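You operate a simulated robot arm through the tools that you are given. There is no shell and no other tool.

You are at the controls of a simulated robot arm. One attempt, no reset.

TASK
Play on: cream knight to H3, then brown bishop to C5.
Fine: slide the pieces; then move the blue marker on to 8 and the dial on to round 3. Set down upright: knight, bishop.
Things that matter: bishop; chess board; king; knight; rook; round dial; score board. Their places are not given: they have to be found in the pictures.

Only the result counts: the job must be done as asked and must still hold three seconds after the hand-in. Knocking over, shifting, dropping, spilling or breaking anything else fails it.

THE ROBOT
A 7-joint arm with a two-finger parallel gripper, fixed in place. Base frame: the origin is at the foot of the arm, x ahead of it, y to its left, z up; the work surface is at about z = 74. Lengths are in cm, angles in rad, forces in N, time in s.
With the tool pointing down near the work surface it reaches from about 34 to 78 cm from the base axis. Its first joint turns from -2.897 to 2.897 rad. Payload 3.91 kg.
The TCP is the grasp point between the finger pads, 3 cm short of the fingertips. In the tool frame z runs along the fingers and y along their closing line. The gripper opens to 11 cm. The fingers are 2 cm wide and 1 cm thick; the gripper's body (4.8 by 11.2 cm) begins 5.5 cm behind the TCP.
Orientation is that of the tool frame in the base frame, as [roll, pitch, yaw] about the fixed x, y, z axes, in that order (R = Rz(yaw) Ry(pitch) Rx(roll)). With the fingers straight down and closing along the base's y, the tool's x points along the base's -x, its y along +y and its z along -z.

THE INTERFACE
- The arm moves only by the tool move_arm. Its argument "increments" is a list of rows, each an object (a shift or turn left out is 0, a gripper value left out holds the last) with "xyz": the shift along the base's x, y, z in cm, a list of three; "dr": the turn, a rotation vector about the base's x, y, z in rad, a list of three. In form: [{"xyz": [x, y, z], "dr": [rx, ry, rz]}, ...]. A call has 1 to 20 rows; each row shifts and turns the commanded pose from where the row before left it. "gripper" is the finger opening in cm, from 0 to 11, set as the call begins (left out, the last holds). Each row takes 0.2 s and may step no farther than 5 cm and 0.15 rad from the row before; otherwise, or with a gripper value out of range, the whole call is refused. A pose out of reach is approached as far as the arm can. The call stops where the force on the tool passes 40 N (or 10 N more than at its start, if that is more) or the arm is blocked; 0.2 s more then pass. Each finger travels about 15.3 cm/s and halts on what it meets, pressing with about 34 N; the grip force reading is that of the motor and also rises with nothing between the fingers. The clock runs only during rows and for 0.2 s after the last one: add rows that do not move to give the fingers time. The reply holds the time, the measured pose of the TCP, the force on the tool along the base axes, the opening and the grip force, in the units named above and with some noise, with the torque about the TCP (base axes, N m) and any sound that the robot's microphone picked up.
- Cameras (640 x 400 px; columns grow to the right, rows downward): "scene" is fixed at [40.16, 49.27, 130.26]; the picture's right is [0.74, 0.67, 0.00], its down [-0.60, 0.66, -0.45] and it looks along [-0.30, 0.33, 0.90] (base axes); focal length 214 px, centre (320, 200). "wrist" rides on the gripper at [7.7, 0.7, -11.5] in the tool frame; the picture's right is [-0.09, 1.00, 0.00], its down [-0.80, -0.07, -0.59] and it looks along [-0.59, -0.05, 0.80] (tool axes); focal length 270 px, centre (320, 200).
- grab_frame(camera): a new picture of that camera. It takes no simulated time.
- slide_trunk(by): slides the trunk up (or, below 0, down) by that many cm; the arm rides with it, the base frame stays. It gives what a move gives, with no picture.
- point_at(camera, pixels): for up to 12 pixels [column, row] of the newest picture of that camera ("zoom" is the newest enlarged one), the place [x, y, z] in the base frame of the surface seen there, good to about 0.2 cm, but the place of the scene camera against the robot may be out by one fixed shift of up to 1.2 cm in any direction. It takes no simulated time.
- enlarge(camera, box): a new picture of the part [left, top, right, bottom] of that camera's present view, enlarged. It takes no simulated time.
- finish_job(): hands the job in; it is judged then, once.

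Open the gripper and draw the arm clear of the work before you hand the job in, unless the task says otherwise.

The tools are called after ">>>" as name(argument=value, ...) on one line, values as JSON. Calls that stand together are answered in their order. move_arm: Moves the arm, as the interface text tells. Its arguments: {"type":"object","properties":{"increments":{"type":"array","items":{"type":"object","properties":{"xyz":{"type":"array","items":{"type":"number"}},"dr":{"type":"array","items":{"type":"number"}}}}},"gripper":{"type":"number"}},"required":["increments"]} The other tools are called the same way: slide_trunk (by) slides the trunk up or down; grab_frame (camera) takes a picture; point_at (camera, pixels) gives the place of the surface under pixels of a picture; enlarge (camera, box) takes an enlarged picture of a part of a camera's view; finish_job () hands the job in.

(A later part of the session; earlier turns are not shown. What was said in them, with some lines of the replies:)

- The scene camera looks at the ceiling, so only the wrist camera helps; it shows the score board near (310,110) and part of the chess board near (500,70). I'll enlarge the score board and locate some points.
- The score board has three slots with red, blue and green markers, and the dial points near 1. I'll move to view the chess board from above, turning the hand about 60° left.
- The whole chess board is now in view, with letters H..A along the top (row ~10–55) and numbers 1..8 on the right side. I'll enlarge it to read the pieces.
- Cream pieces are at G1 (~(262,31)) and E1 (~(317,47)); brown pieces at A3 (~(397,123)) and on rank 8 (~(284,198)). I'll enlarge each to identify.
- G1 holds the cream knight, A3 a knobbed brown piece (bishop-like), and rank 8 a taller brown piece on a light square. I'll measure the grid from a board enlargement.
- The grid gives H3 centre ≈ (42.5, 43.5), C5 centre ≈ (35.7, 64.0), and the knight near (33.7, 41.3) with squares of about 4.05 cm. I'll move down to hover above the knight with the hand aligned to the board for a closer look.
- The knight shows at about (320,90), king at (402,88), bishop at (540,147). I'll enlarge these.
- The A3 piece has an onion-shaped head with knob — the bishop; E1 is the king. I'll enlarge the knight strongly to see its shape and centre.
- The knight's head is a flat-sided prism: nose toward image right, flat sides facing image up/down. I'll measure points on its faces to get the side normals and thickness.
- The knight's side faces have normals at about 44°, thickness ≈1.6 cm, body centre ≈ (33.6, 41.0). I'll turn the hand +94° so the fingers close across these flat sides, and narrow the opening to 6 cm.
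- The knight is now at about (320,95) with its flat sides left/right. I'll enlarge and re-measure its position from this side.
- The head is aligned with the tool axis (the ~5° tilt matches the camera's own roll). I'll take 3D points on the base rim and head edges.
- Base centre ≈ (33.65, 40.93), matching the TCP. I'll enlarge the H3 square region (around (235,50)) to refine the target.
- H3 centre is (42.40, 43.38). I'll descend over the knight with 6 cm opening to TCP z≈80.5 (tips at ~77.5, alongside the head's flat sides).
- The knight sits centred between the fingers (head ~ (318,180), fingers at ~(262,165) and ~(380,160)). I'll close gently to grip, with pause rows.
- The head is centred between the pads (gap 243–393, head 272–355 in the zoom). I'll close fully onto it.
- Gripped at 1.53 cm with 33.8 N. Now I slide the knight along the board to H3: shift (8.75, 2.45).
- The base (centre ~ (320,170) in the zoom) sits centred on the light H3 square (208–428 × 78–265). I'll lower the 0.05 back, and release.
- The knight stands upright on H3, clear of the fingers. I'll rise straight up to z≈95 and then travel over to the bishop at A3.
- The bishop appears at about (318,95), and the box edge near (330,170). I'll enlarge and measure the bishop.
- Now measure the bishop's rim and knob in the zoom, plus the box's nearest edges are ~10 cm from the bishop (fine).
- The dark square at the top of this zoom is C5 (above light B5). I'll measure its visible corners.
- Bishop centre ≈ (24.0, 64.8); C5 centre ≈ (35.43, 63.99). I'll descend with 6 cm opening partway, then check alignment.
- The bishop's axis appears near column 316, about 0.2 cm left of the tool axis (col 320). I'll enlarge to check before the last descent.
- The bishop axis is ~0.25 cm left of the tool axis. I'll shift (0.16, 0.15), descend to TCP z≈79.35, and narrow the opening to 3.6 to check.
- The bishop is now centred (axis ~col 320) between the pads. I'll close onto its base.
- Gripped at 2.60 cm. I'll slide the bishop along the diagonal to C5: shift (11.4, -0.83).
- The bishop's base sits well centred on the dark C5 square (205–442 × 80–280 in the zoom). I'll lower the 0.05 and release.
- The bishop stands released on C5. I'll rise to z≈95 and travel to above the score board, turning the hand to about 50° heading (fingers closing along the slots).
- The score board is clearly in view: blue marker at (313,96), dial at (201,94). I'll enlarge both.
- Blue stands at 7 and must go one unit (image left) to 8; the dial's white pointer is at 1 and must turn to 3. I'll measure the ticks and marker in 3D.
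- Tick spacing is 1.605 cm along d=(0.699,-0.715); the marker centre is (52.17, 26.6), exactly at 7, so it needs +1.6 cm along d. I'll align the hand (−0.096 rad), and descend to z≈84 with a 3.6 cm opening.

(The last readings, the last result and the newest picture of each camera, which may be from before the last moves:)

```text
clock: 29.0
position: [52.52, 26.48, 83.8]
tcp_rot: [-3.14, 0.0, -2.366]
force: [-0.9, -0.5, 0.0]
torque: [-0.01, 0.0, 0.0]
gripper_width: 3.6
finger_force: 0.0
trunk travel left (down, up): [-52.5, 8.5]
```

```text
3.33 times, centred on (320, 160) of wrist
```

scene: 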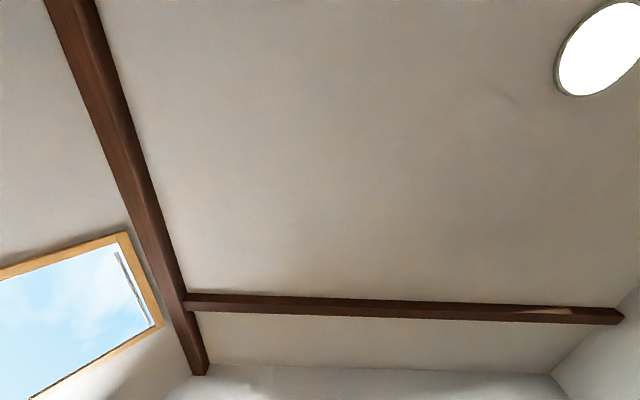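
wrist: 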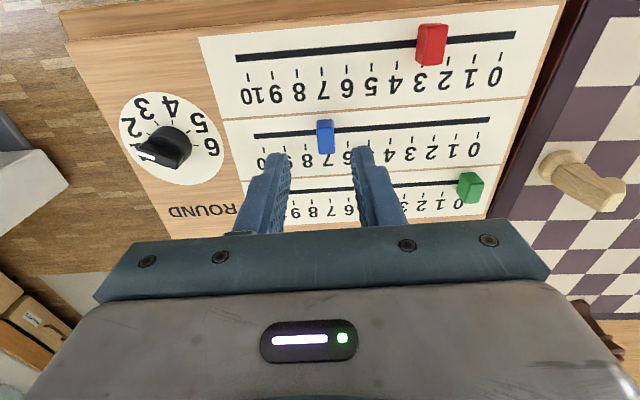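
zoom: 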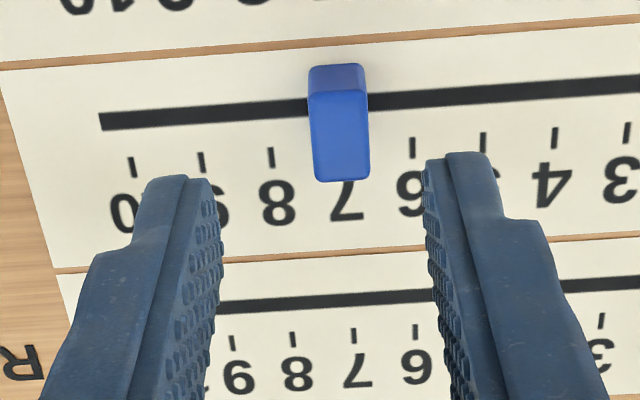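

The marker is ~0.35 cm to the right of the tool axis, matching the pose reading. I'll shift (-0.34, 0.13) and descend to z≈80.0 (tips ~0.5 cm above the score board surface).

>>> move_arm(increments=[{"xyz": [-0.34, 0.13, -1.9]}, {"xyz": [0, 0, -1.9]}, {}, {}])

>>> enlarge(camera="wrist", box=[256, 100, 384, 220])

```text
clock: 30.0
position: [52.1, 26.57, 80.24]
tcp_rot: [-3.14, 0.0, -2.365]
force: [0.5, 0.7, 0.1]
torque: [0.04, 0.02, 0.02]
gripper_width: 3.58
finger_force: 0.0
trunk travel left (down, up): [-52.5, 8.5]
```

```text
3.33 times, centred on (320, 160) of wrist
```

zoom: 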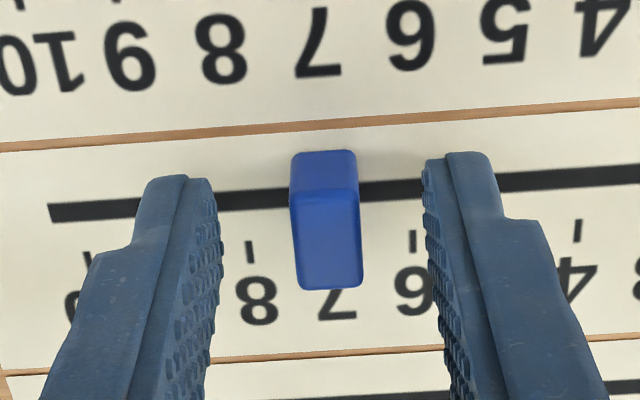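

The marker is centred between the pads. I'll close on it.

>>> move_arm(increments=[{"xyz": [0, 0, -0.1]}, {}, {}, {}], gripper=0.6)

>>> enlarge(camera="wrist", box=[256, 100, 384, 220])

```text
clock: 31.0
position: [51.93, 26.75, 80.17]
tcp_rot: [3.141, 0.002, -2.364]
force: [-1.2, 0.3, 8.6]
torque: [-0.03, 0.06, -0.2]
gripper_width: 1.07
finger_force: 33.9
trunk travel left (down, up): [-52.5, 8.5]
```

```text
3.33 times, centred on (320, 160) of wrist
```

zoom: 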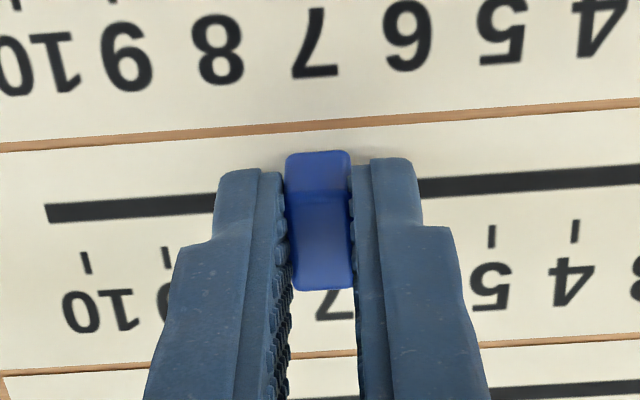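

Gripped at 1.07 cm. Now slide it one unit (1.6 cm) toward 8: shift (1.12, -1.145).

>>> move_arm(increments=[{"xyz": [0.28, -0.286, 0]}, {"xyz": [0.28, -0.286, 0]}, {"xyz": [0.28, -0.286, 0]}, {"xyz": [0.28, -0.286, 0]}, {}, {}, {}])

>>> enlarge(camera="wrist", box=[256, 100, 384, 220])

```text
clock: 32.6
position: [53.07, 25.39, 80.11]
tcp_rot: [3.14, 0.001, -2.365]
force: [1.3, 1.0, 17.4]
torque: [0.14, -0.14, -0.24]
gripper_width: 1.04
finger_force: 34.0
trunk travel left (down, up): [-52.5, 8.5]
```

```text
3.33 times, centred on (320, 160) of wrist
```

zoom: 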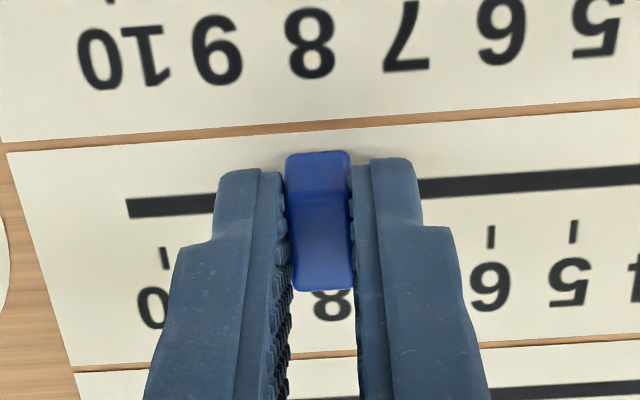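

Ticks 6 and 5 now sit where 5 and 4 sat before (491, 573), i.e. exactly one unit moved; marker is on 8. I'll open to release.

>>> move_arm(increments=[{}, {}, {}], gripper=3.6)

>>> enlarge(camera="wrist", box=[256, 100, 384, 220])

```text
clock: 33.4
position: [53.12, 25.41, 79.96]
tcp_rot: [3.141, 0.0, -2.364]
force: [-0.3, -0.9, 0.6]
torque: [-0.01, -0.01, 0.03]
gripper_width: 3.6
finger_force: 0.1
trunk travel left (down, up): [-52.5, 8.5]
```

```text
3.33 times, centred on (320, 160) of wrist
```

zoom: 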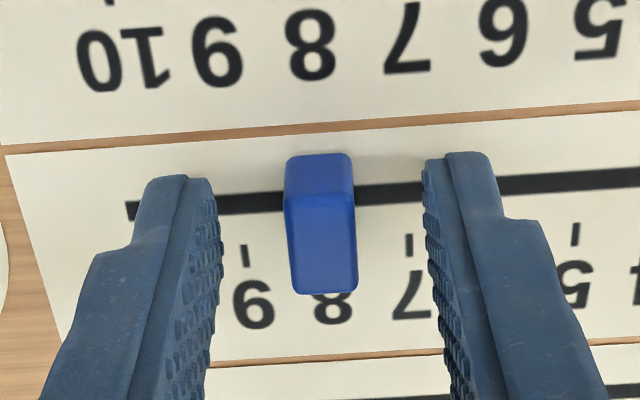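

The marker sits on 8, midway between ticks 9 (246) and 7 (409). Now I'll rise and move above the dial at about (60, 18.4).

>>> move_arm(increments=[{"xyz": [0, 0, 3]}, {"xyz": [0, 0, 4]}, {"xyz": [0, 0, 4]}, {"xyz": [2.3, -2.33, 0]}, {"xyz": [2.3, -2.33, 0]}, {"xyz": [2.3, -2.33, 0]}, {}, {}], gripper=6)

>>> grab_frame(camera="wrist")

>>> enlarge(camera="wrist", box=[264, 65, 376, 135])

```text
clock: 35.2
position: [60.1, 18.38, 91.18]
tcp_rot: [-3.142, 0.001, -2.364]
force: [-0.6, 0.3, -0.2]
torque: [-0.01, -0.02, -0.02]
gripper_width: 6.0
finger_force: 0.0
trunk travel left (down, up): [-52.5, 8.5]
```

```text
taken
```

wrist: 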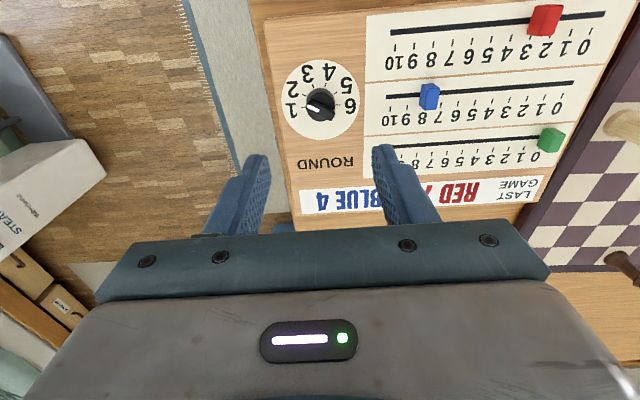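

```text
5.71 times, centred on (320, 100) of wrist
```

zoom: 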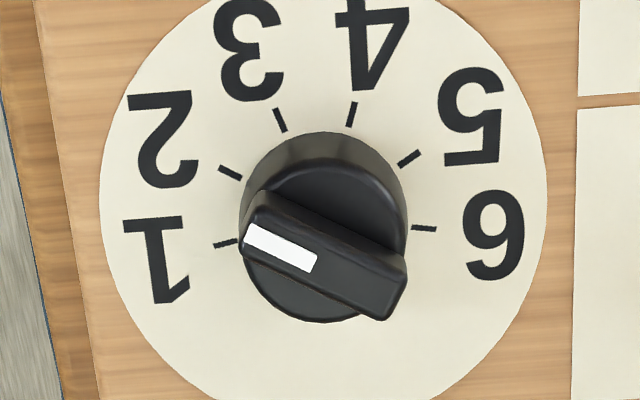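

I have a good view of all ticks 1–6 and the knob bar. I'll measure ticks and the knob in 3D.

>>> point_at(camera="zoom", pixels=[[225, 244], [231, 173], [280, 120], [351, 115], [409, 158], [424, 228], [252, 233], [308, 262], [390, 290], [325, 255], [262, 205], [395, 258]])

>>> point_at(camera="zoom", pixels=[[102, 190], [546, 190], [255, 260], [380, 315], [250, 200], [400, 300], [255, 215], [330, 290], [330, 220], [320, 140], [405, 215], [345, 170]])

```text
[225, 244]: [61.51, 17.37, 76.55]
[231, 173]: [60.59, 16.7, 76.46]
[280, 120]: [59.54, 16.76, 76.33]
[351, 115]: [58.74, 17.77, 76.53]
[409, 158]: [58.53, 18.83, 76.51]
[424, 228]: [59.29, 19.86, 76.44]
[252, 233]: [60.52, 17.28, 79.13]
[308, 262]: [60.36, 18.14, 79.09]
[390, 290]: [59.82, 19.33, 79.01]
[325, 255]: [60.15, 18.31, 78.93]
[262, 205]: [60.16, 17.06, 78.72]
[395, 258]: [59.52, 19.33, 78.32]
```

```text
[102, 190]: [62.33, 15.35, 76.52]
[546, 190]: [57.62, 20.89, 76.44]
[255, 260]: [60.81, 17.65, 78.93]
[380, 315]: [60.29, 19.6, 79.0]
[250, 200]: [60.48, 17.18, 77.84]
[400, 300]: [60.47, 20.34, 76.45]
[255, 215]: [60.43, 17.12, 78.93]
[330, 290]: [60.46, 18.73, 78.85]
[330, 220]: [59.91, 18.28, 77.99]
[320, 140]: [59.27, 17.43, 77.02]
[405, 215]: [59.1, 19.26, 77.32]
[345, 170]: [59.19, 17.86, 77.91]
```

Correcting for parallax, the ticks are spaced 40° around centre (60.2, 18.4) and the bar's pointer is actually at −75°, i.e. at 2; 3 lies at −115.6°, a 40° clockwise turn. I'll turn the hand so the fingers close across the bar (heading 104.6°).

>>> move_arm(increments=[{"xyz": [0.09, 0.02, 0], "dr": [0, 0, 0.131]}, {"dr": [0, 0, 0.131]}, {"dr": [0, 0, 0.131]}, {"dr": [0, 0, 0.131]}, {"dr": [0, 0, 0.131]}, {"dr": [0, 0, 0.131]}, {"dr": [0, 0, 0.131]}, {"dr": [0, 0, 0.131]}, {}, {}], gripper=4)

>>> grab_frame(camera="wrist")

>>> enlarge(camera="wrist", box=[264, 65, 376, 135])

```text
clock: 37.4
position: [60.26, 18.54, 91.07]
tcp_rot: [-3.141, 0.0, -1.317]
force: [-0.6, 0.6, -0.5]
torque: [0.0, -0.01, -0.04]
gripper_width: 4.0
finger_force: 0.1
trunk travel left (down, up): [-52.5, 8.5]
```

```text
taken
```

wrist: 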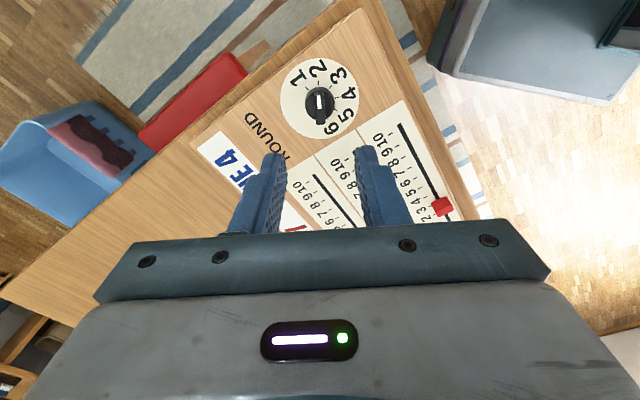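

```text
5.71 times, centred on (320, 100) of wrist
```

zoom: 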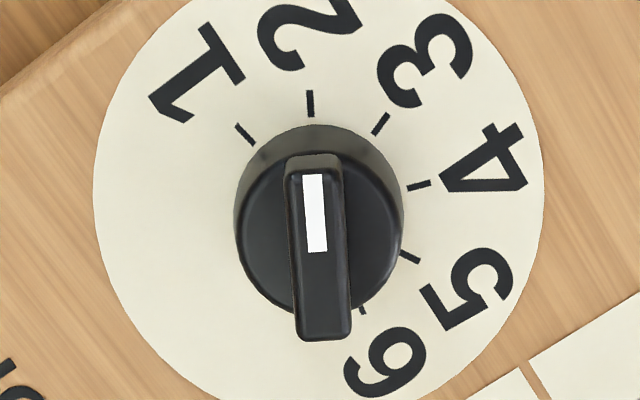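

Confirmed: the pointer lines up with tick 2 and the bar is aligned with the fingers. I'll descend to z≈83 and check the centring.

>>> move_arm(increments=[{"xyz": [-0.04, -0.08, -2.7]}, {"xyz": [0, 0, -2.7]}, {"xyz": [0, 0, -2.6]}, {}, {}], gripper=3.2)

>>> enlarge(camera="wrist", box=[256, 100, 384, 220])

```text
clock: 38.6
position: [60.19, 18.43, 83.2]
tcp_rot: [-3.141, -0.001, -1.317]
force: [0.2, -0.5, 0.2]
torque: [0.02, 0.01, 0.02]
gripper_width: 3.19
finger_force: 0.1
trunk travel left (down, up): [-52.5, 8.5]
```

```text
3.33 times, centred on (320, 160) of wrist
```

zoom: 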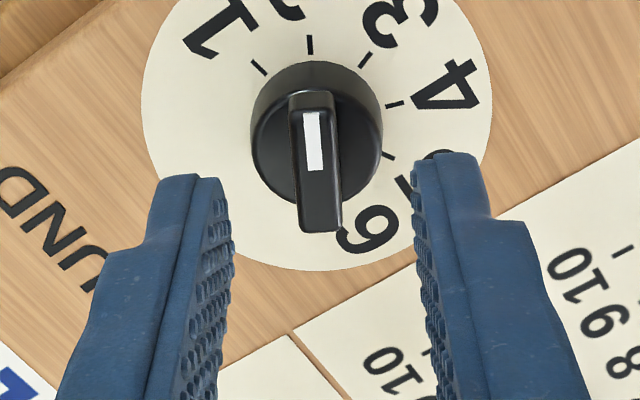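

Knob centred (col ~317). I'll descend to z≈81.15 so the tips flank the bar (z 78.0–79.0) just above the disc.

>>> move_arm(increments=[{"xyz": [0, 0, -1.0]}, {"xyz": [0, 0, -1.0]}, {}, {}])

>>> enlarge(camera="wrist", box=[256, 100, 384, 220])

```text
clock: 39.6
position: [60.12, 18.3, 81.01]
tcp_rot: [3.14, 0.001, -1.316]
force: [0.5, -0.1, 0.3]
torque: [-0.02, 0.02, -0.02]
gripper_width: 3.2
finger_force: 0.1
trunk travel left (down, up): [-52.5, 8.5]
```

```text
3.33 times, centred on (320, 160) of wrist
```

zoom: 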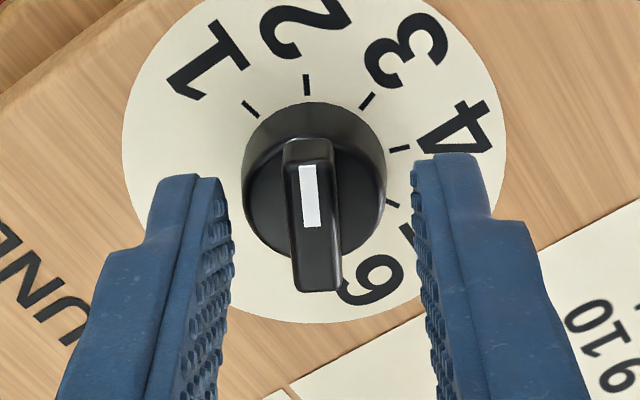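

Nearly centred; I'll nudge (0.08, 0.06) and close on the bar.

>>> move_arm(increments=[{"xyz": [0.08, 0.06, 0]}, {}])

>>> move_arm(increments=[{}, {}, {}, {}], gripper=0.4)

>>> enlarge(camera="wrist", box=[256, 100, 384, 220])

```text
clock: 40.2
position: [60.18, 18.47, 81.03]
tcp_rot: [3.141, 0.0, -1.315]
force: [0.5, 0.2, 0.0]
torque: [0.0, -0.01, -0.01]
gripper_width: 3.19
finger_force: 0.1
trunk travel left (down, up): [-52.5, 8.5]
```

```text
clock: 41.2
position: [60.23, 18.43, 81.13]
tcp_rot: [-3.142, 0.0, -1.316]
force: [2.4, 1.1, 0.4]
torque: [0.08, -0.02, -0.03]
gripper_width: 0.86
finger_force: 33.9
trunk travel left (down, up): [-52.5, 8.5]
```

```text
3.33 times, centred on (320, 160) of wrist
```

zoom: 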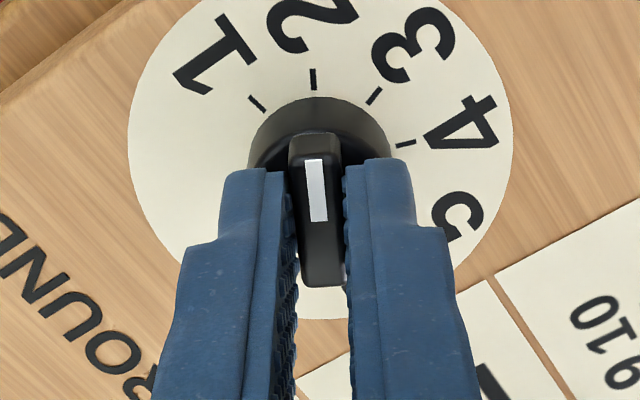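

Gripped on the bar at 0.86 cm. Now turn clockwise by 0.70 rad (40°) in small steps.

>>> move_arm(increments=[{"dr": [0, 0, -0.07]}, {"dr": [0, 0, -0.07]}, {"dr": [0, 0, -0.07]}, {"dr": [0, 0, -0.07]}, {"dr": [0, 0, -0.07]}, {"dr": [0, 0, -0.07]}, {"dr": [0, 0, -0.07]}, {"dr": [0, 0, -0.07]}, {"dr": [0, 0, -0.07]}, {"dr": [0, 0, -0.07]}, {}, {}])

>>> grab_frame(camera="wrist")

>>> enlarge(camera="wrist", box=[256, 100, 384, 220])

```text
clock: 43.8
position: [60.21, 18.52, 81.09]
tcp_rot: [-3.141, -0.001, -2.017]
force: [0.2, 0.1, 8.6]
torque: [-0.16, 0.08, -0.01]
gripper_width: 0.85
finger_force: 34.5
trunk travel left (down, up): [-52.5, 8.5]
```

```text
taken
```

wrist: 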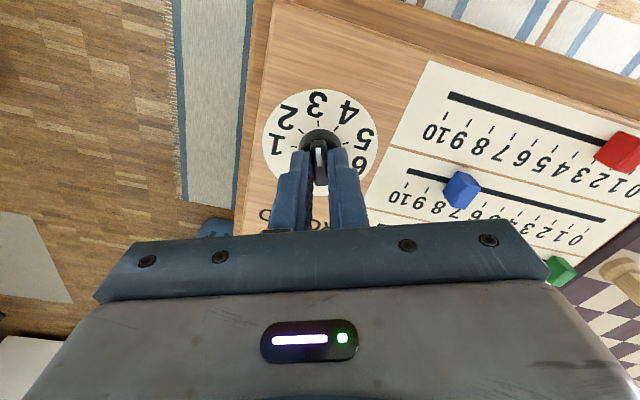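

```text
3.33 times, centred on (320, 160) of wrist
```

zoom: 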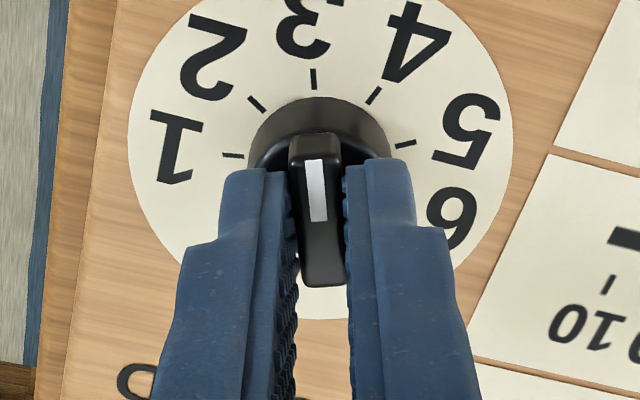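

Tick 3 now sits exactly where tick 2 was (313,79), so the pointer is on 3. I'll release the bar.

>>> move_arm(increments=[{}, {}, {}], gripper=3.2)

>>> move_arm(increments=[{"xyz": [0, 0, 2]}, {"xyz": [0, 0, 4]}, {"xyz": [0, 0, 4]}, {}, {}])

>>> grab_frame(camera="wrist")

>>> enlarge(camera="wrist", box=[264, 65, 376, 135])

```text
clock: 44.6
position: [60.23, 18.44, 81.03]
tcp_rot: [3.141, -0.001, -2.016]
force: [0.0, -0.7, -0.5]
torque: [-0.05, 0.01, 0.01]
gripper_width: 3.22
finger_force: 0.1
trunk travel left (down, up): [-52.5, 8.5]
```

```text
clock: 45.8
position: [60.17, 18.74, 91.16]
tcp_rot: [-3.14, 0.001, -2.017]
force: [0.2, -0.1, -0.3]
torque: [0.0, -0.03, 0.02]
gripper_width: 3.18
finger_force: 0.1
trunk travel left (down, up): [-52.5, 8.5]
```

```text
taken
```

wrist: 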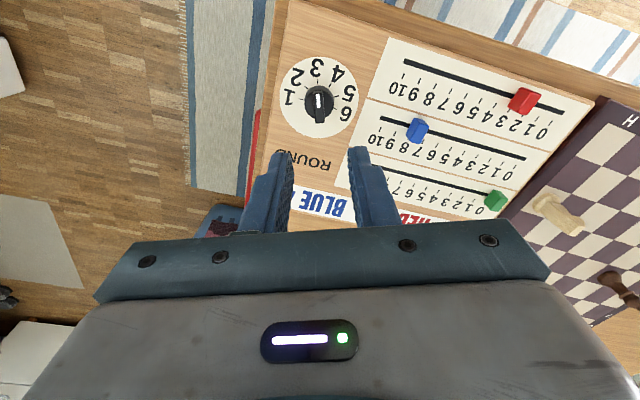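

```text
5.71 times, centred on (320, 100) of wrist
```

zoom: 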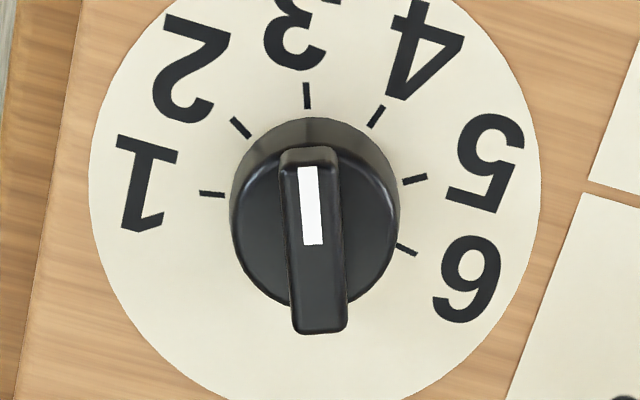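

The dial points to 3. I'll rise and move back to an overview to check the blue marker, pieces and everything else.

>>> move_arm(increments=[{"xyz": [0, 0, 3]}, {"xyz": [-2.5, 2.6, 1.8]}, {"xyz": [-2.5, 2.6, 1.8]}, {"xyz": [-2.5, 2.6, 1.8]}, {"xyz": [-2.5, 2.6, 1.8]}, {"xyz": [-2.5, 2.6, 1.8]}, {"xyz": [-2.5, 2.6, 1.8]}, {"xyz": [-2.5, 2.6, 1.8]}, {"xyz": [-2.5, 2.6, 1.8]}, {"xyz": [-2.5, 2.6, 1.8]}, {"xyz": [-2.5, 2.6, 1.8]}, {}, {}], gripper=11)

>>> grab_frame(camera="wrist")

```text
clock: 48.6
position: [35.3, 44.51, 112.05]
tcp_rot: [-3.141, 0.001, -2.016]
force: [-0.2, 0.4, -0.5]
torque: [0.0, 0.02, 0.01]
gripper_width: 11.03
finger_force: 0.1
trunk travel left (down, up): [-52.5, 8.5]
```

```text
taken
```

wrist: 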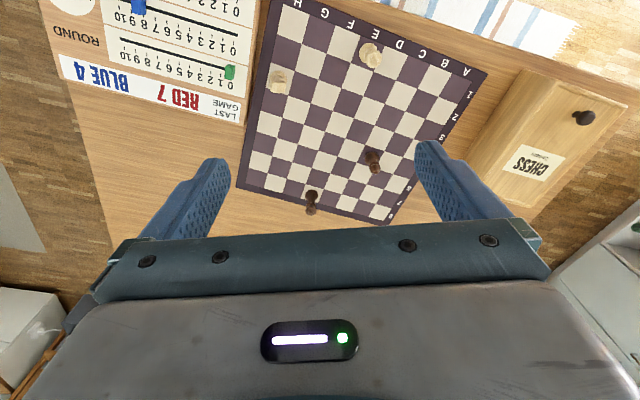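

Overview shows the knight on the H file, the king on E1, bishop on C5, and brown king on E8. I'll enlarge to verify the squares.

>>> enlarge(camera="wrist", box=[230, 0, 490, 162])

>>> enlarge(camera="wrist", box=[330, 120, 426, 180])

>>> enlarge(camera="wrist", box=[240, 50, 320, 110])

```text
2.46 times, centred on (360, 81) of wrist
```

zoom: 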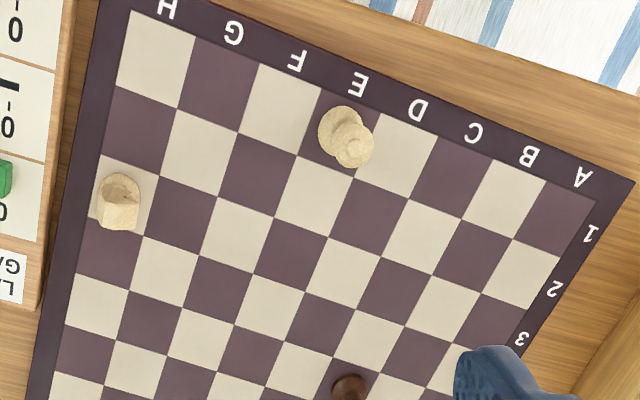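

```text
6.67 times, centred on (378, 150) of wrist
```

zoom: 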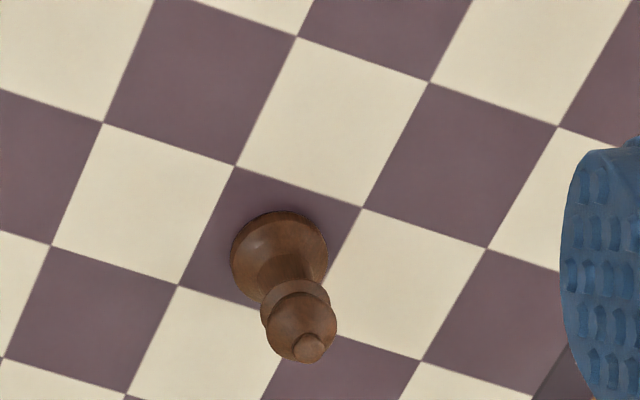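

```text
6.67 times, centred on (280, 80) of wrist
```

zoom: 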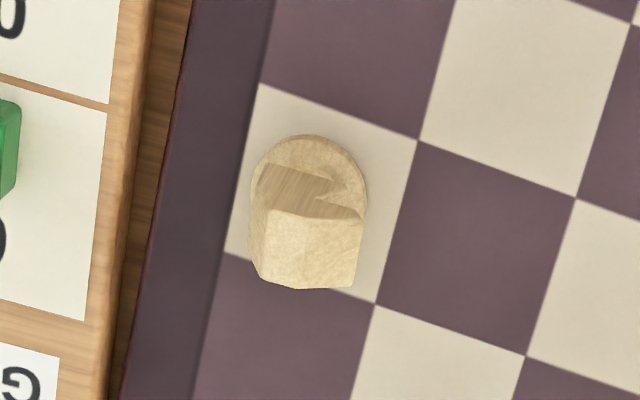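

Knight is on H3 and bishop on C5, both upright. I'll move back to the starting pose, clear of the work, and do a last check of the marker and dial.

>>> move_arm(increments=[{"xyz": [0.84, -1.61, 0.05], "dr": [0, 0, -0.125]}, {"xyz": [0.84, -1.61, 0.05], "dr": [0, 0, -0.125]}, {"xyz": [0.84, -1.61, 0.05], "dr": [0, 0, -0.125]}, {"xyz": [0.84, -1.61, 0.05], "dr": [0, 0, -0.125]}, {"xyz": [0.84, -1.61, 0.05], "dr": [0, 0, -0.125]}, {"xyz": [0.84, -1.61, 0.05], "dr": [0, 0, -0.125]}, {"xyz": [0.84, -1.61, 0.05], "dr": [0, 0, -0.125]}, {"xyz": [0.84, -1.61, 0.05], "dr": [0, 0, -0.125]}, {"xyz": [0.84, -1.61, 0.05], "dr": [0, 0, -0.125]}, {}, {}])

>>> grab_frame(camera="wrist")

>>> enlarge(camera="wrist", box=[220, 40, 412, 160])

```text
clock: 51.0
position: [42.72, 30.01, 112.66]
tcp_rot: [3.141, 0.0, 3.141]
force: [0.5, -0.2, -0.2]
torque: [-0.01, 0.0, 0.01]
gripper_width: 11.0
finger_force: 0.0
trunk travel left (down, up): [-52.5, 8.5]
```

```text
taken
```

wrist: 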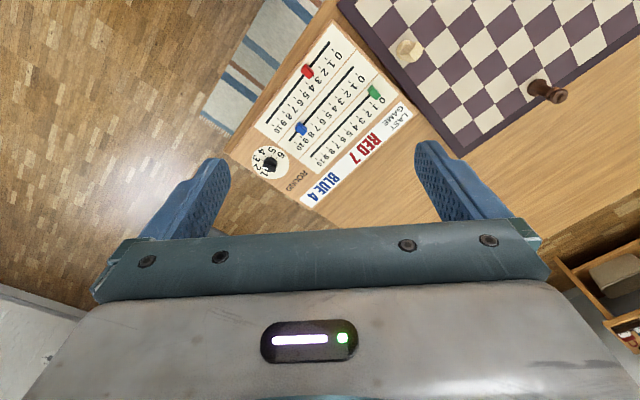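

```text
3.33 times, centred on (316, 100) of wrist
```

zoom: 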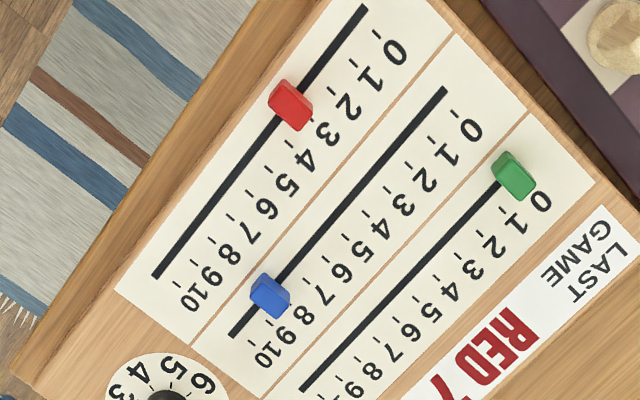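

Red, green and board are unmoved, blue appears at 8 (with parallax). One quick 3D check of the blue marker against the ticks.

>>> enlarge(camera="wrist", box=[270, 90, 366, 150])

```text
6.67 times, centred on (318, 120) of wrist
```

zoom: 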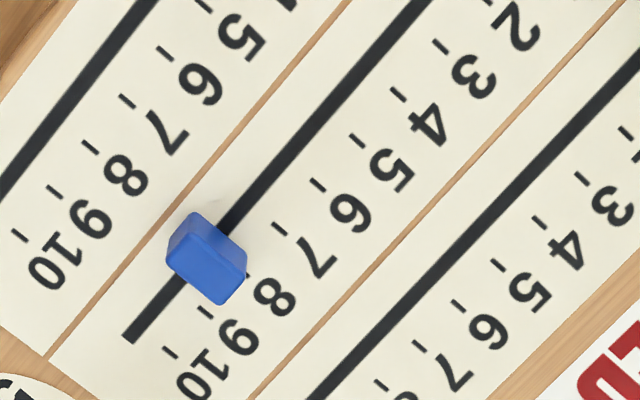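

>>> point_at(camera="zoom", pixels=[[171, 353], [205, 312], [281, 229], [317, 186], [357, 140], [173, 260], [192, 230], [243, 270], [220, 298], [207, 263]])

```text
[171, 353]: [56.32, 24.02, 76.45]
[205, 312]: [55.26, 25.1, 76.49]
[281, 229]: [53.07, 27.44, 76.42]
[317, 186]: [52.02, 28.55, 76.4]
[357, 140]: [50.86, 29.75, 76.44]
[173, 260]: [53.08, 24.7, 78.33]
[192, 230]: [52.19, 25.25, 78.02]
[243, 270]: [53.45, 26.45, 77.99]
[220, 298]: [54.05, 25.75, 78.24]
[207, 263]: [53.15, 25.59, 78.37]
```

The marker centre reads ~18.95 along the scale versus 19.08 for 8 (within camera noise), and the direct tick comparison showed one exact unit of travel. Everything is done, the gripper is open and the arm is clear, so I hand in.

>>> finish_job()

```text
The job is handed in.
```

The job is handed in, and the last pictures show all four parts done.

- **Knight:** the cream knight was slid from G1 and stands upright on H3.
- **Bishop:** the brown bishop was slid from A3 and stands upright on C5. I took the A3 piece as the bishop from its shape.
- **Blue marker:** it moved one unit, from 7 to 8. The final 3D check read about 0.15 cm short of the 8 tick, which is within the camera's error. Comparing it with the ticks before and after showed exactly one unit of travel.
- **Round dial:** it now points at 3. It was really at 2 to begin with; from the first viewing angle it looked like 1.

The two kings, the red and green markers and the score board look to be where they started. I never identified the rook in the pictures, so I didn't check it. The gripper is open and the arm is back at its starting pose, clear of the work.
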